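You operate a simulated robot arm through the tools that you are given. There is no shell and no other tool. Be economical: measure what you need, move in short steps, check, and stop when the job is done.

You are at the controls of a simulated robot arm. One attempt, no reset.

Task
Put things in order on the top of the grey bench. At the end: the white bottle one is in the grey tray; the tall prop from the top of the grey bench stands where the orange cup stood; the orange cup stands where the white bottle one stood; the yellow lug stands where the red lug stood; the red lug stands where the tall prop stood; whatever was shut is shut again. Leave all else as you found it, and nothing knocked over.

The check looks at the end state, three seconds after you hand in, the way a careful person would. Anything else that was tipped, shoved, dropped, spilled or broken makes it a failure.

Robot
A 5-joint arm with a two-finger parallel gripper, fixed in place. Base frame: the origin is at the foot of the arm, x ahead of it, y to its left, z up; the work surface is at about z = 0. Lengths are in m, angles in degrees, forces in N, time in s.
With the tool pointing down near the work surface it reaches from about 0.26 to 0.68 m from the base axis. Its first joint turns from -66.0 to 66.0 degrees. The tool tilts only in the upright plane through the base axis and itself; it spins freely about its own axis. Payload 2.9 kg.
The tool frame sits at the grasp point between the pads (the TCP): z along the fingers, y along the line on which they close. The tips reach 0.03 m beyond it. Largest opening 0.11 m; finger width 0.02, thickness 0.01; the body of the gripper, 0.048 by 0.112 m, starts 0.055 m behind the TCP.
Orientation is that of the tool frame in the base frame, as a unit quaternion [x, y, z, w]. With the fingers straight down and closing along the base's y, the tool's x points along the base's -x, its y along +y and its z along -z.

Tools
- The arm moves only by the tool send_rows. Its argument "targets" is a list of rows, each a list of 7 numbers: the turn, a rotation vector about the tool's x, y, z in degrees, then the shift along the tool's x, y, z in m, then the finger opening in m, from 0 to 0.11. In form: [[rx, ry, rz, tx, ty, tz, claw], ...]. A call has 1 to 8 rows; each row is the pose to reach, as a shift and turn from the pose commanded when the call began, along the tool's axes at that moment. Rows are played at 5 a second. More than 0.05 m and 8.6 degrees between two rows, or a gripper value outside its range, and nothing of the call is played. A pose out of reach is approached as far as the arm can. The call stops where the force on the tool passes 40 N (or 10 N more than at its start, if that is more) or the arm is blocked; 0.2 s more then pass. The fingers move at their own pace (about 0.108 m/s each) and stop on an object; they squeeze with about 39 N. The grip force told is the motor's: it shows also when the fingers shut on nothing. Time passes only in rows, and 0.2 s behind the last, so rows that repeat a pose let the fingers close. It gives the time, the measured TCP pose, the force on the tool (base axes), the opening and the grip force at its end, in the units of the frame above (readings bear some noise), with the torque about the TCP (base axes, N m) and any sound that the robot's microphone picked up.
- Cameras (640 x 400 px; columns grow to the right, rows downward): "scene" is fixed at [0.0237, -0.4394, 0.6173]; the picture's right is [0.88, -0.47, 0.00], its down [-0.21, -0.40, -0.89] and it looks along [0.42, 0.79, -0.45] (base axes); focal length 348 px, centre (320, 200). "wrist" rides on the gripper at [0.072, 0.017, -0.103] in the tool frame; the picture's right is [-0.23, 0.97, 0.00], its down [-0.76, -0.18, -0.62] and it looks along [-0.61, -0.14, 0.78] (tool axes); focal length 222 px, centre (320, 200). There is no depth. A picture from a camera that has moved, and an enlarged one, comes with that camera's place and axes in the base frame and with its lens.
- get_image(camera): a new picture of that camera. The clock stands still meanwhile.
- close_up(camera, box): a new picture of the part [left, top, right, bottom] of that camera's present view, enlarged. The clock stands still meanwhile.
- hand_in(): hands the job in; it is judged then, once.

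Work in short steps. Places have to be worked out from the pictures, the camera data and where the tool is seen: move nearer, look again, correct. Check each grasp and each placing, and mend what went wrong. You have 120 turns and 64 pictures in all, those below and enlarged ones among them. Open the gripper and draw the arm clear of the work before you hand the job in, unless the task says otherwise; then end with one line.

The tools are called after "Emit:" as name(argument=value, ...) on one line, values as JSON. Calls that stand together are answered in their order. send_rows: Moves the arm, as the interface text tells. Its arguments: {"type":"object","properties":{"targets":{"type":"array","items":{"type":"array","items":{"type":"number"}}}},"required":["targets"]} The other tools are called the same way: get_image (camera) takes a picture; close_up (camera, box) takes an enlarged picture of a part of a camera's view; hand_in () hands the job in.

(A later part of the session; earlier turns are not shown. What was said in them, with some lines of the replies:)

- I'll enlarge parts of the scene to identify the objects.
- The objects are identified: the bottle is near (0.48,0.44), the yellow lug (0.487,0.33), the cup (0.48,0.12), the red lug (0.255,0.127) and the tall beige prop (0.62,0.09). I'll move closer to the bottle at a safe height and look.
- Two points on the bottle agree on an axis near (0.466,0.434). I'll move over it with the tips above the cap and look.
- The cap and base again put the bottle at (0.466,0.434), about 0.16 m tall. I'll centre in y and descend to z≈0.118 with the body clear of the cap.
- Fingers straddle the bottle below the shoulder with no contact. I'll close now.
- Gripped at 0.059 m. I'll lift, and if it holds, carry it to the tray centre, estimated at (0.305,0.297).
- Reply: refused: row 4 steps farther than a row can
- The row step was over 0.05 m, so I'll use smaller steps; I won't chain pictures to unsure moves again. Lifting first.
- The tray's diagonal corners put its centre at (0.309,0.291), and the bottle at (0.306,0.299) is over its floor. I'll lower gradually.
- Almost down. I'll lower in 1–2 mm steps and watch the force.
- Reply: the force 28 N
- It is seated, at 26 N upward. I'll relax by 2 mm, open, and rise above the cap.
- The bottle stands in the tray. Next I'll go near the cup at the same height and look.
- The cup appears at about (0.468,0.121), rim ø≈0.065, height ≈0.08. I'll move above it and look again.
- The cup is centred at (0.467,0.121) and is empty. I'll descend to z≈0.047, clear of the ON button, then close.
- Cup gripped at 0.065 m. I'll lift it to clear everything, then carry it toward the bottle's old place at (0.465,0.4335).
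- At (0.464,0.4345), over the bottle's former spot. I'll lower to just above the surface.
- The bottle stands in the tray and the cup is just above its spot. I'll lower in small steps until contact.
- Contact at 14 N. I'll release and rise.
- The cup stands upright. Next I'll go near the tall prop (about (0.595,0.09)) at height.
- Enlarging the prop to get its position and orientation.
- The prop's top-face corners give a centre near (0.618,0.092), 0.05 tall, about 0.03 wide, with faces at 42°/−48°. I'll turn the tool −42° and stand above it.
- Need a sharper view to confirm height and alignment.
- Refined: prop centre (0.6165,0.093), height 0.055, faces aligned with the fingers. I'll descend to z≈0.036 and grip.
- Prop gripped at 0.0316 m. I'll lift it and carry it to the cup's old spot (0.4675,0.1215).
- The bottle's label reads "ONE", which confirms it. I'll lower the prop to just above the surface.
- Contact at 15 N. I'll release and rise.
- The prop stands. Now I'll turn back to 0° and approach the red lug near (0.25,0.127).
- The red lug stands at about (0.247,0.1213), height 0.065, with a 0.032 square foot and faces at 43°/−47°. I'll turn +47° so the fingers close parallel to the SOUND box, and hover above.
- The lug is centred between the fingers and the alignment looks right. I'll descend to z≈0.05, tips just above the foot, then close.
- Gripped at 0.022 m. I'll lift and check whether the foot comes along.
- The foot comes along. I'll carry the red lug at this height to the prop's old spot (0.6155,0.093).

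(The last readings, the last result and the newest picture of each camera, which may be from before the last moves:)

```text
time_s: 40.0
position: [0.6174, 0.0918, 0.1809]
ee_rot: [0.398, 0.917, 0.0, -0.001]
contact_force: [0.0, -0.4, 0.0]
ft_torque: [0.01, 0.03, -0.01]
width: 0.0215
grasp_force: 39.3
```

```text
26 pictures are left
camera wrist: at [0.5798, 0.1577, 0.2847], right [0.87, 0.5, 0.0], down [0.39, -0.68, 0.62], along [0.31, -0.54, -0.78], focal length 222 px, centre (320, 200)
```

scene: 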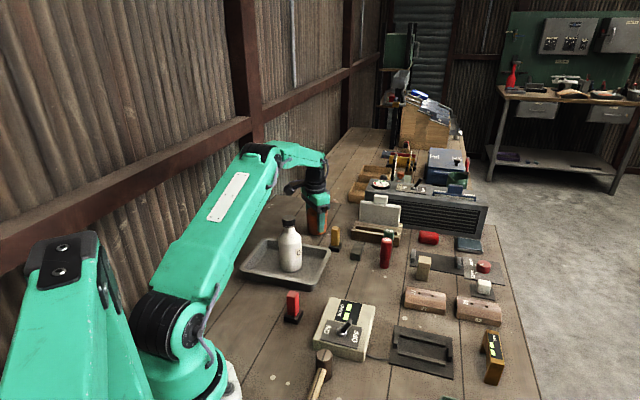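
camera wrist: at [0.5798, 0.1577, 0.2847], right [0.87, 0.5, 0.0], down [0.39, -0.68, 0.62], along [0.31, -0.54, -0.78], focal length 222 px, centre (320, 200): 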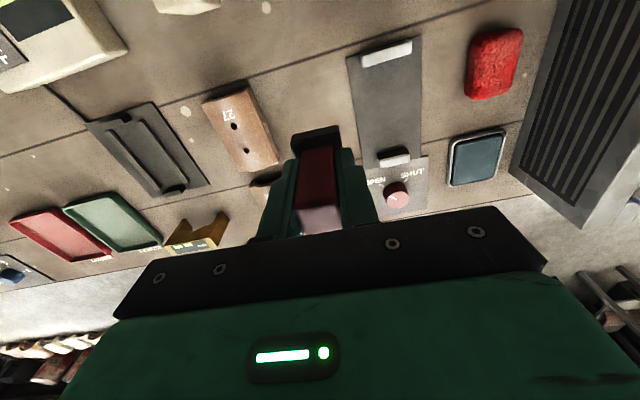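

On target. I'll lower to just above the surface.

Emit:
send_rows(targets=[[0, 0, 0, 0, -0.001, 0.04, 0.01], [0, 0, 0, 0, -0.001, 0.08, 0.01], [0, 0, 0, 0, -0.001, 0.115, 0.01], [0, 0, 0, 0, -0.001, 0.125, 0.01], [0, 0, 0, 0, -0.001, 0.128, 0.01]])

Emit:
close_up(camera="scene", box=[360, 190, 500, 300])

```text
time_s: 41.2
position: [0.6181, 0.0929, 0.0528]
ee_rot: [0.4, 0.917, 0.0, 0.0]
contact_force: [-0.4, 0.6, -1.1]
ft_torque: [0.0, -0.02, 0.01]
width: 0.0216
grasp_force: 38.9
```

```text
3.64 times, centred on (430, 245) of scene
camera zoom: at [0.0237, -0.4394, 0.6173], right [0.88, -0.47, 0.0], down [-0.21, -0.4, -0.89], along [0.42, 0.79, -0.45], focal length 1264 px, centre (-80, 36)
```

zoom: 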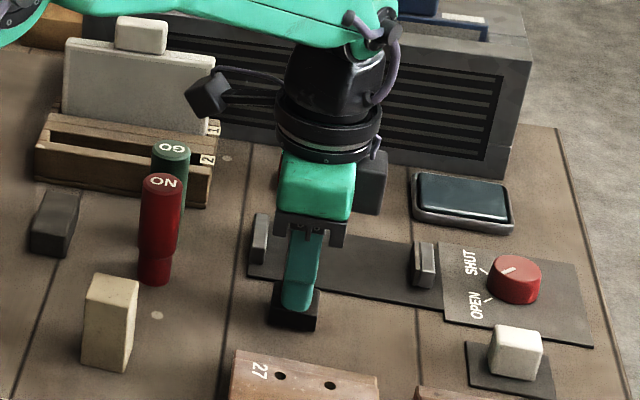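

Position matches the prop's former base in the picture. I'll make the final small steps down.

Emit:
send_rows(targets=[[0, 0, 0, 0, 0, 0.001, 0.01], [0, 0, 0, 0, 0, 0.002, 0.01], [0, 0, 0, 0, 0, 0.003, 0.01]])

```text
time_s: 42.0
position: [0.6162, 0.0921, 0.0498]
ee_rot: [0.399, 0.917, 0.0, 0.0]
contact_force: [-0.2, -0.2, -2.3]
ft_torque: [-0.03, 0.02, 0.0]
width: 0.0217
grasp_force: 39.0
```

Emit:
send_rows(targets=[[0, 0, 0, 0, 0, 0.001, 0.01], [0, 0, 0, 0, 0, 0.002, 0.01], [0, 0, 0, 0, 0, 0.003, 0.01]])

```text
time_s: 42.8
position: [0.6178, 0.0919, 0.0487]
ee_rot: [0.399, 0.917, 0.0, 0.002]
contact_force: [-6.4, 1.7, 13.8]
ft_torque: [0.04, 0.35, -0.01]
width: 0.0216
grasp_force: 38.8
```

Contact. I'll release and rise.

Emit:
send_rows(targets=[[0, 0, 0, 0, 0, -0.001, 0.01], [0, 0, 0, 0, 0, -0.001, 0.04], [0, 0, 0, 0, 0, -0.001, 0.06], [0, 0, 0, 0, 0, -0.001, 0.06], [0, 0, 0, 0, 0, -0.04, 0.06], [0, 0, 0, 0, 0, -0.08, 0.06], [0, 0, 0, 0, 0, -0.12, 0.06], [0, 0, 0, 0, 0, -0.15, 0.06]])

Emit:
get_image(camera="wrist")

```text
time_s: 44.6
position: [0.6162, 0.0917, 0.1977]
ee_rot: [0.399, 0.917, 0.0, 0.0]
contact_force: [0.3, -0.4, 0.6]
ft_torque: [0.0, 0.01, 0.03]
width: 0.0597
grasp_force: 0.1
```

```text
24 pictures are left
camera wrist: at [0.5787, 0.1566, 0.3015], right [0.87, 0.5, 0.0], down [0.39, -0.68, 0.62], along [0.31, -0.54, -0.78], focal length 222 px, centre (320, 200)
```

wrist: 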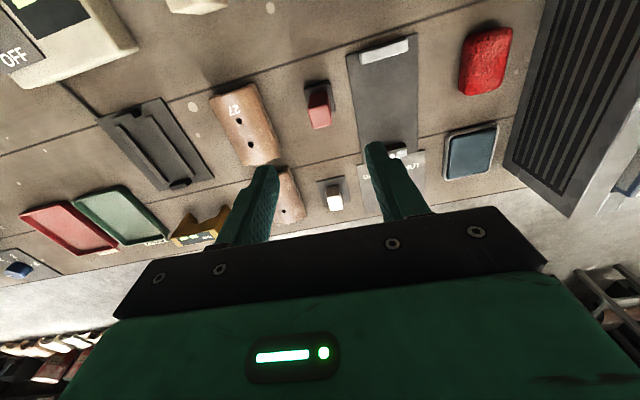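

The red lug stands where the prop was. Now I'll go to the yellow lug, estimated near (0.469,0.319), turning back to 0°.

Emit:
send_rows(targets=[[0, 0, -6.7, 0.0409, 0.0017, 0, 0.06], [0, 0, -13.4, 0.0818, 0.0034, 0, 0.06], [0, 0, -20.1, 0.1227, 0.0051, 0, 0.06], [0, 0, -26.9, 0.1635, 0.0069, 0, 0.06], [0, 0, -33.6, 0.2044, 0.0086, 0, 0.06], [0, 0, -40.3, 0.2453, 0.0103, 0, 0.06], [0, 0, -47, 0.2862, 0.012, 0, 0.06], [0, 0, -47, 0.2862, 0.012, 0, 0.06]])

Emit:
get_image(camera="wrist")

```text
time_s: 46.4
position: [0.4294, 0.3082, 0.194]
ee_rot: [0.0, 1.0, 0.0, 0.0]
contact_force: [0.5, 0.7, 0.6]
ft_torque: [-0.05, 0.0, 0.01]
width: 0.0599
grasp_force: 0.0
```

```text
23 pictures are left
camera wrist: at [0.3558, 0.3257, 0.2976], right [0.23, 0.97, 0.0], down [0.76, -0.18, 0.62], along [0.61, -0.14, -0.78], focal length 222 px, centre (320, 200)
```

wrist: 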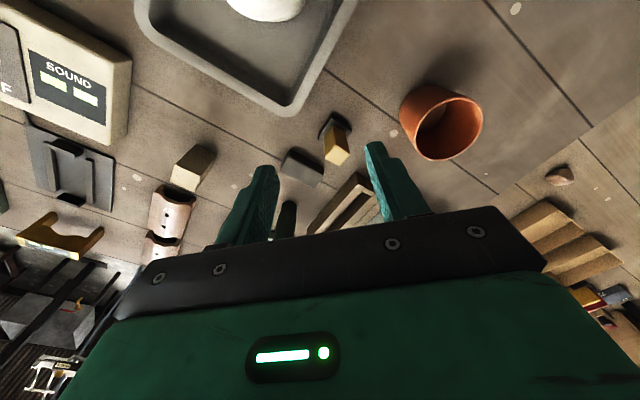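

Emit:
close_up(camera="wrist", box=[260, 80, 420, 200])

```text
3.33 times, centred on (340, 140) of wrist
camera zoom: at [0.3558, 0.3257, 0.2976], right [0.23, 0.97, 0.0], down [0.76, -0.18, 0.62], along [0.61, -0.14, -0.78], focal length 740 px, centre (253, 400)
```

zoom: 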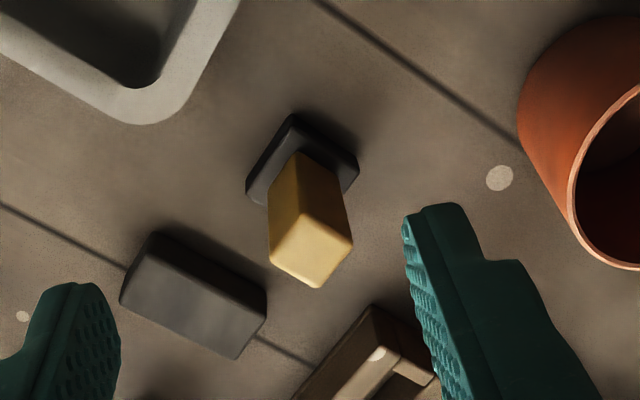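

The yellow lug is at about (0.474,0.319) with faces near 43°/−45°. I'll turn +46° so the fingers avoid the grey block and hover above.

Emit:
send_rows(targets=[[0, 0, 8, -0.01, 0.002, 0, 0.06], [0, 0, 16, -0.02, 0.004, 0, 0.06], [0, 0, 24, -0.03, 0.006, 0.01, 0.06], [0, 0, 32, -0.04, 0.008, 0.025, 0.06], [0, 0, 40, -0.0462, 0.0103, 0.045, 0.06], [0, 0, 46, -0.0462, 0.0103, 0.062, 0.06], [0, 0, 46, -0.0462, 0.0103, 0.062, 0.06]])

Emit:
get_image(camera="wrist")

Emit:
close_up(camera="scene", box=[260, 150, 420, 280])

```text
time_s: 48.0
position: [0.4758, 0.3186, 0.1347]
ee_rot: [0.392, 0.92, 0.0, 0.0]
contact_force: [-0.6, 0.7, 0.1]
ft_torque: [0.01, -0.01, 0.01]
width: 0.0601
grasp_force: 0.0
```

```text
21 pictures are left
camera wrist: at [0.4369, 0.3836, 0.237], right [0.86, 0.51, 0.0], down [0.4, -0.67, 0.62], along [0.32, -0.54, -0.78], focal length 222 px, centre (320, 200)
```

wrist: 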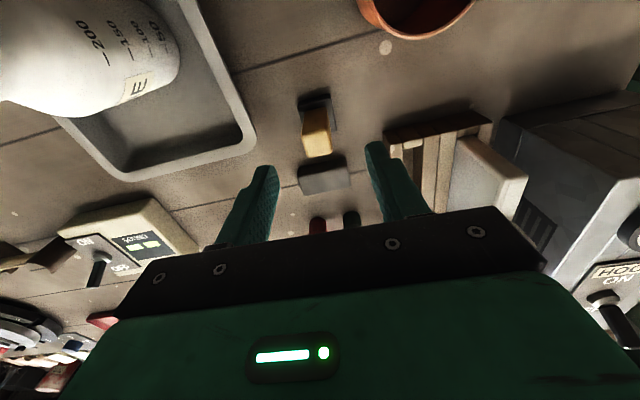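

```text
3.08 times, centred on (340, 215) of scene
camera zoom: at [0.0237, -0.4394, 0.6173], right [0.88, -0.47, 0.0], down [-0.21, -0.4, -0.89], along [0.42, 0.79, -0.45], focal length 1069 px, centre (258, 154)
```

zoom: 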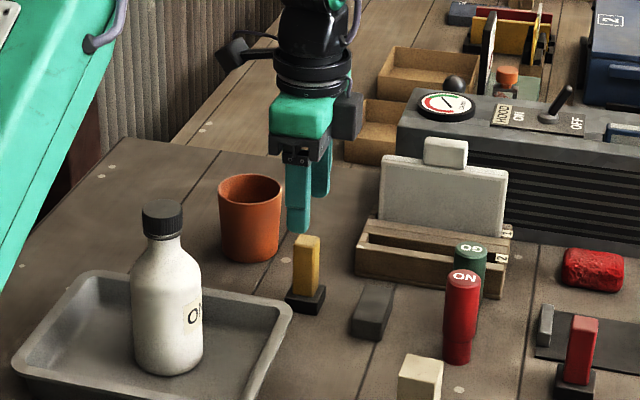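

Aligned, with about 2 cm clearance to the wooden stand. I'll descend to z≈0.05 and close.

Emit:
send_rows(targets=[[0, 0, 0, 0.0, -0.001, 0.03, 0.06], [0, 0, 0, 0.0, -0.001, 0.06, 0.06], [0, 0, 0, 0.0, -0.001, 0.083, 0.06], [0, 0, 0, 0.0, -0.001, 0.083, 0.06], [0, 0, 0, 0.0, -0.001, 0.083, 0.04], [0, 0, 0, 0.0, -0.001, 0.083, 0.02], [0, 0, 0, 0.0, -0.001, 0.083, 0.01], [0, 0, 0, 0.0, -0.001, 0.083, 0.01]])

```text
time_s: 49.8
position: [0.4752, 0.3184, 0.0501]
ee_rot: [0.391, 0.92, 0.0, 0.0]
contact_force: [-0.6, 0.1, 0.2]
ft_torque: [-0.02, 0.01, 0.01]
width: 0.0215
grasp_force: 39.0
```

Gripped at 0.0215 m. I'll lift straight up 0.15.

Emit:
send_rows(targets=[[0, 0, 0, 0, 0, -0.005, 0.01], [0, 0, 0, 0, 0, -0.03, 0.01], [0, 0, 0, 0, 0, -0.07, 0.01], [0, 0, 0, 0, 0, -0.11, 0.01], [0, 0, 0, 0, 0, -0.15, 0.01], [0, 0, 0, 0, 0, -0.15, 0.01]])

Emit:
get_image(camera="scene")

```text
time_s: 51.2
position: [0.4747, 0.3176, 0.2008]
ee_rot: [0.391, 0.92, 0.0, 0.0]
contact_force: [0.3, 0.1, -1.9]
ft_torque: [0.0, 0.0, 0.0]
width: 0.0214
grasp_force: 39.1
```

```text
19 pictures are left
```

scene: 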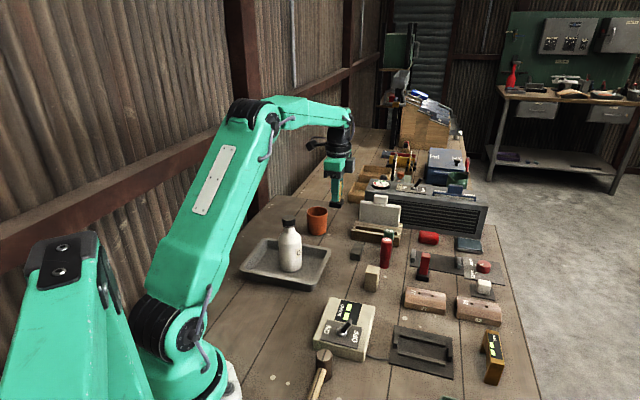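

The lug came with its foot and everything else stands. I'll carry it to the red lug's old spot (0.2475,0.1205), passing clear of the bottle.

Emit:
send_rows(targets=[[0, 0, 0, 0.0022, -0.043, 0, 0.01], [0, 0, 0, 0.0044, -0.086, 0, 0.01], [0, 0, 0, 0.0066, -0.129, 0, 0.01], [0, 0, 0, 0.0089, -0.172, 0, 0.01], [0, 0, 0, 0.0111, -0.215, 0, 0.01], [0, 0, 0, 0.0133, -0.258, 0, 0.01], [0, 0, 0, 0.0155, -0.301, 0, 0.01], [0, 0, 0, 0.0155, -0.301, 0, 0.01]])

Emit:
get_image(camera="wrist")

```text
time_s: 53.0
position: [0.2463, 0.1207, 0.2013]
ee_rot: [0.39, 0.921, 0.0, 0.0]
contact_force: [-0.4, -0.7, -0.8]
ft_torque: [-0.06, 0.04, 0.02]
width: 0.0216
grasp_force: 39.0
```

```text
18 pictures are left
camera wrist: at [0.2074, 0.1846, 0.3048], right [0.86, 0.51, 0.0], down [0.4, -0.67, 0.62], along [0.32, -0.53, -0.78], focal length 222 px, centre (320, 200)
```

wrist: 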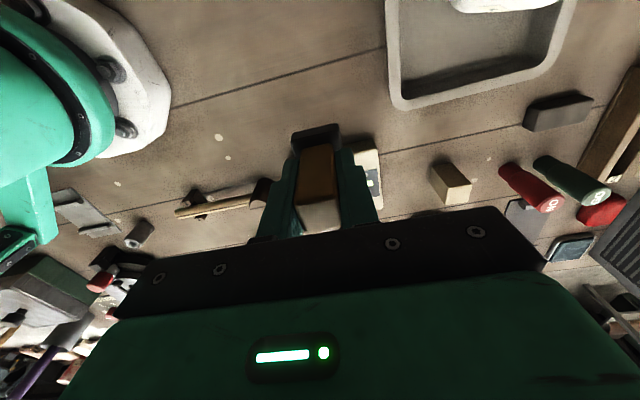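

On target (nudge +1 mm in x). Lowering to just above the surface.

Emit:
send_rows(targets=[[0, 0, 0, -0.001, 0.001, 0.04, 0.01], [0, 0, 0, -0.001, 0.001, 0.08, 0.01], [0, 0, 0, -0.001, 0.001, 0.12, 0.01], [0, 0, 0, -0.001, 0.001, 0.143, 0.01], [0, 0, 0, -0.001, 0.001, 0.148, 0.01]])

Emit:
close_up(camera="scene", box=[220, 230, 380, 360])

```text
time_s: 54.2
position: [0.2477, 0.1213, 0.0539]
ee_rot: [0.391, 0.92, -0.001, 0.0]
contact_force: [-0.4, 1.4, -0.8]
ft_torque: [0.04, 0.0, 0.02]
width: 0.0214
grasp_force: 39.0
```

```text
3.08 times, centred on (300, 295) of scene
camera zoom: at [0.0237, -0.4394, 0.6173], right [0.88, -0.47, 0.0], down [-0.21, -0.4, -0.89], along [0.42, 0.79, -0.45], focal length 1069 px, centre (382, -92)
```

zoom: 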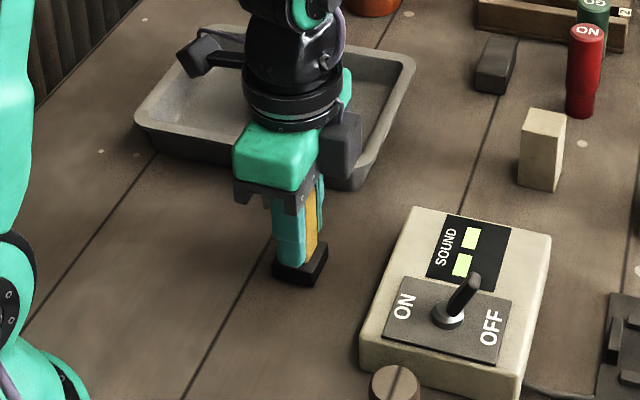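

The foot sits at the same pixels as the red lug's did. Lowering to contact.

Emit:
send_rows(targets=[[0, 0, 0, 0, 0, 0.001, 0.01], [0, 0, 0, 0, 0, 0.002, 0.01], [0, 0, 0, 0, 0, 0.003, 0.01]])

```text
time_s: 55.0
position: [0.2467, 0.1199, 0.0503]
ee_rot: [0.391, 0.921, 0.0, 0.0]
contact_force: [-0.6, -2.6, 2.1]
ft_torque: [-0.02, 0.0, 0.0]
width: 0.0214
grasp_force: 39.4
```

Emit:
send_rows(targets=[[0, 0, 0, 0, 0, 0.001, 0.01], [0, 0, 0, 0, 0, 0.0015, 0.01]])

```text
time_s: 55.6
position: [0.2487, 0.1213, 0.0489]
ee_rot: [0.391, 0.92, 0.0, -0.001]
contact_force: [-7.8, -3.1, 32.9]
ft_torque: [-0.31, 0.21, -0.13]
width: 0.0217
grasp_force: 39.1
```

Firm contact. I'll relax 1.5 mm, release and rise clear.

Emit:
send_rows(targets=[[0, 0, 0, 0, 0, -0.0015, 0.01], [0, 0, 0, 0, 0, -0.0015, 0.04], [0, 0, 0, 0, 0, -0.0015, 0.06], [0, 0, 0, 0, 0, -0.0015, 0.06], [0, 0, 0, 0, 0, -0.045, 0.06], [0, 0, 0, 0, 0, -0.09, 0.06], [0, 0, 0, 0, 0, -0.135, 0.06], [0, 0, 0, 0, 0, -0.18, 0.06]])

Emit:
get_image(camera="scene")

```text
time_s: 57.4
position: [0.2466, 0.1223, 0.2283]
ee_rot: [0.391, 0.921, 0.0, 0.0]
contact_force: [0.3, 0.6, -0.1]
ft_torque: [0.0, -0.01, -0.03]
width: 0.0601
grasp_force: 0.1
```

```text
16 pictures are left
```

scene: 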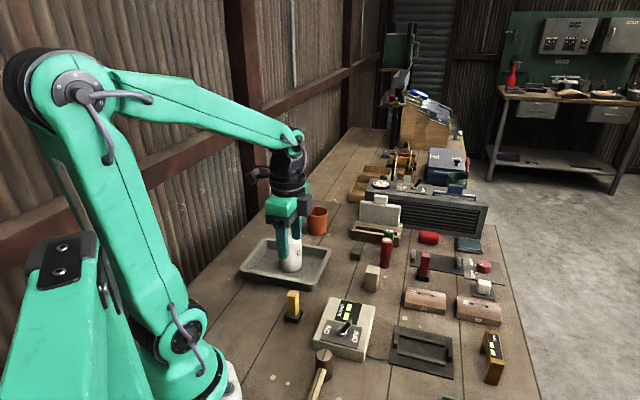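

Everything is in place. I'll raise the arm clear and check with close-ups.

Emit:
send_rows(targets=[[0, 0, 0, 0, 0, -0.04, 0.08], [0, 0, 0, -0.01, 0.01, -0.08, 0.1], [0, 0, 0, -0.02, 0.02, -0.1, 0.11], [0, 0, 0, -0.02, 0.02, -0.1, 0.11]])

Emit:
close_up(camera="scene", box=[220, 180, 400, 330])

Emit:
close_up(camera="scene", box=[340, 180, 520, 320])

```text
time_s: 58.4
position: [0.2785, 0.1213, 0.3284]
ee_rot: [0.391, 0.921, 0.0, 0.0]
contact_force: [-0.4, -0.5, 0.8]
ft_torque: [0.0, 0.03, 0.0]
width: 0.1102
grasp_force: 0.1
```

```text
2.67 times, centred on (310, 255) of scene
camera zoom: at [0.0237, -0.4394, 0.6173], right [0.88, -0.47, 0.0], down [-0.21, -0.4, -0.89], along [0.42, 0.79, -0.45], focal length 927 px, centre (347, 53)
```

zoom: 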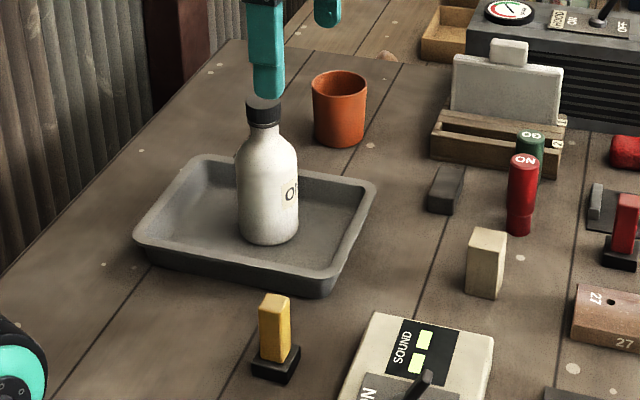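

```text
2.86 times, centred on (430, 250) of scene
camera zoom: at [0.0237, -0.4394, 0.6173], right [0.88, -0.47, 0.0], down [-0.21, -0.4, -0.89], along [0.42, 0.79, -0.45], focal length 993 px, centre (6, 57)
```

zoom: 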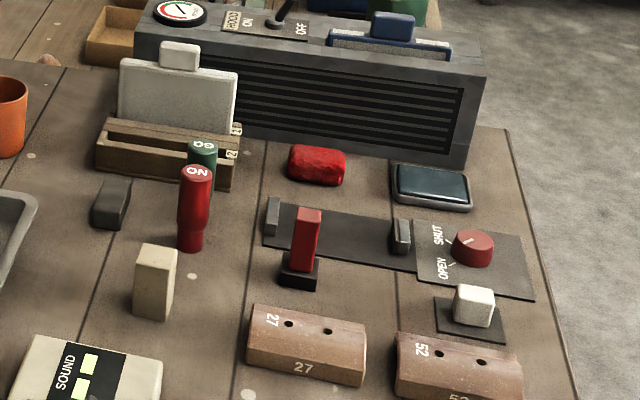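

All five items stand in their places, and the rest looks unchanged. The arm is clear with the gripper open, so I'm handing in.

Emit:
hand_in()

```text
The job is handed in.
```

The job is handed in: the white bottle one stands in the grey tray, and the orange cup, tall prop, red lug and yellow lug stand in their new places. I took the beige block for the tall prop. Nothing shut had to be opened, and the last pictures showed nothing else moved or knocked over.
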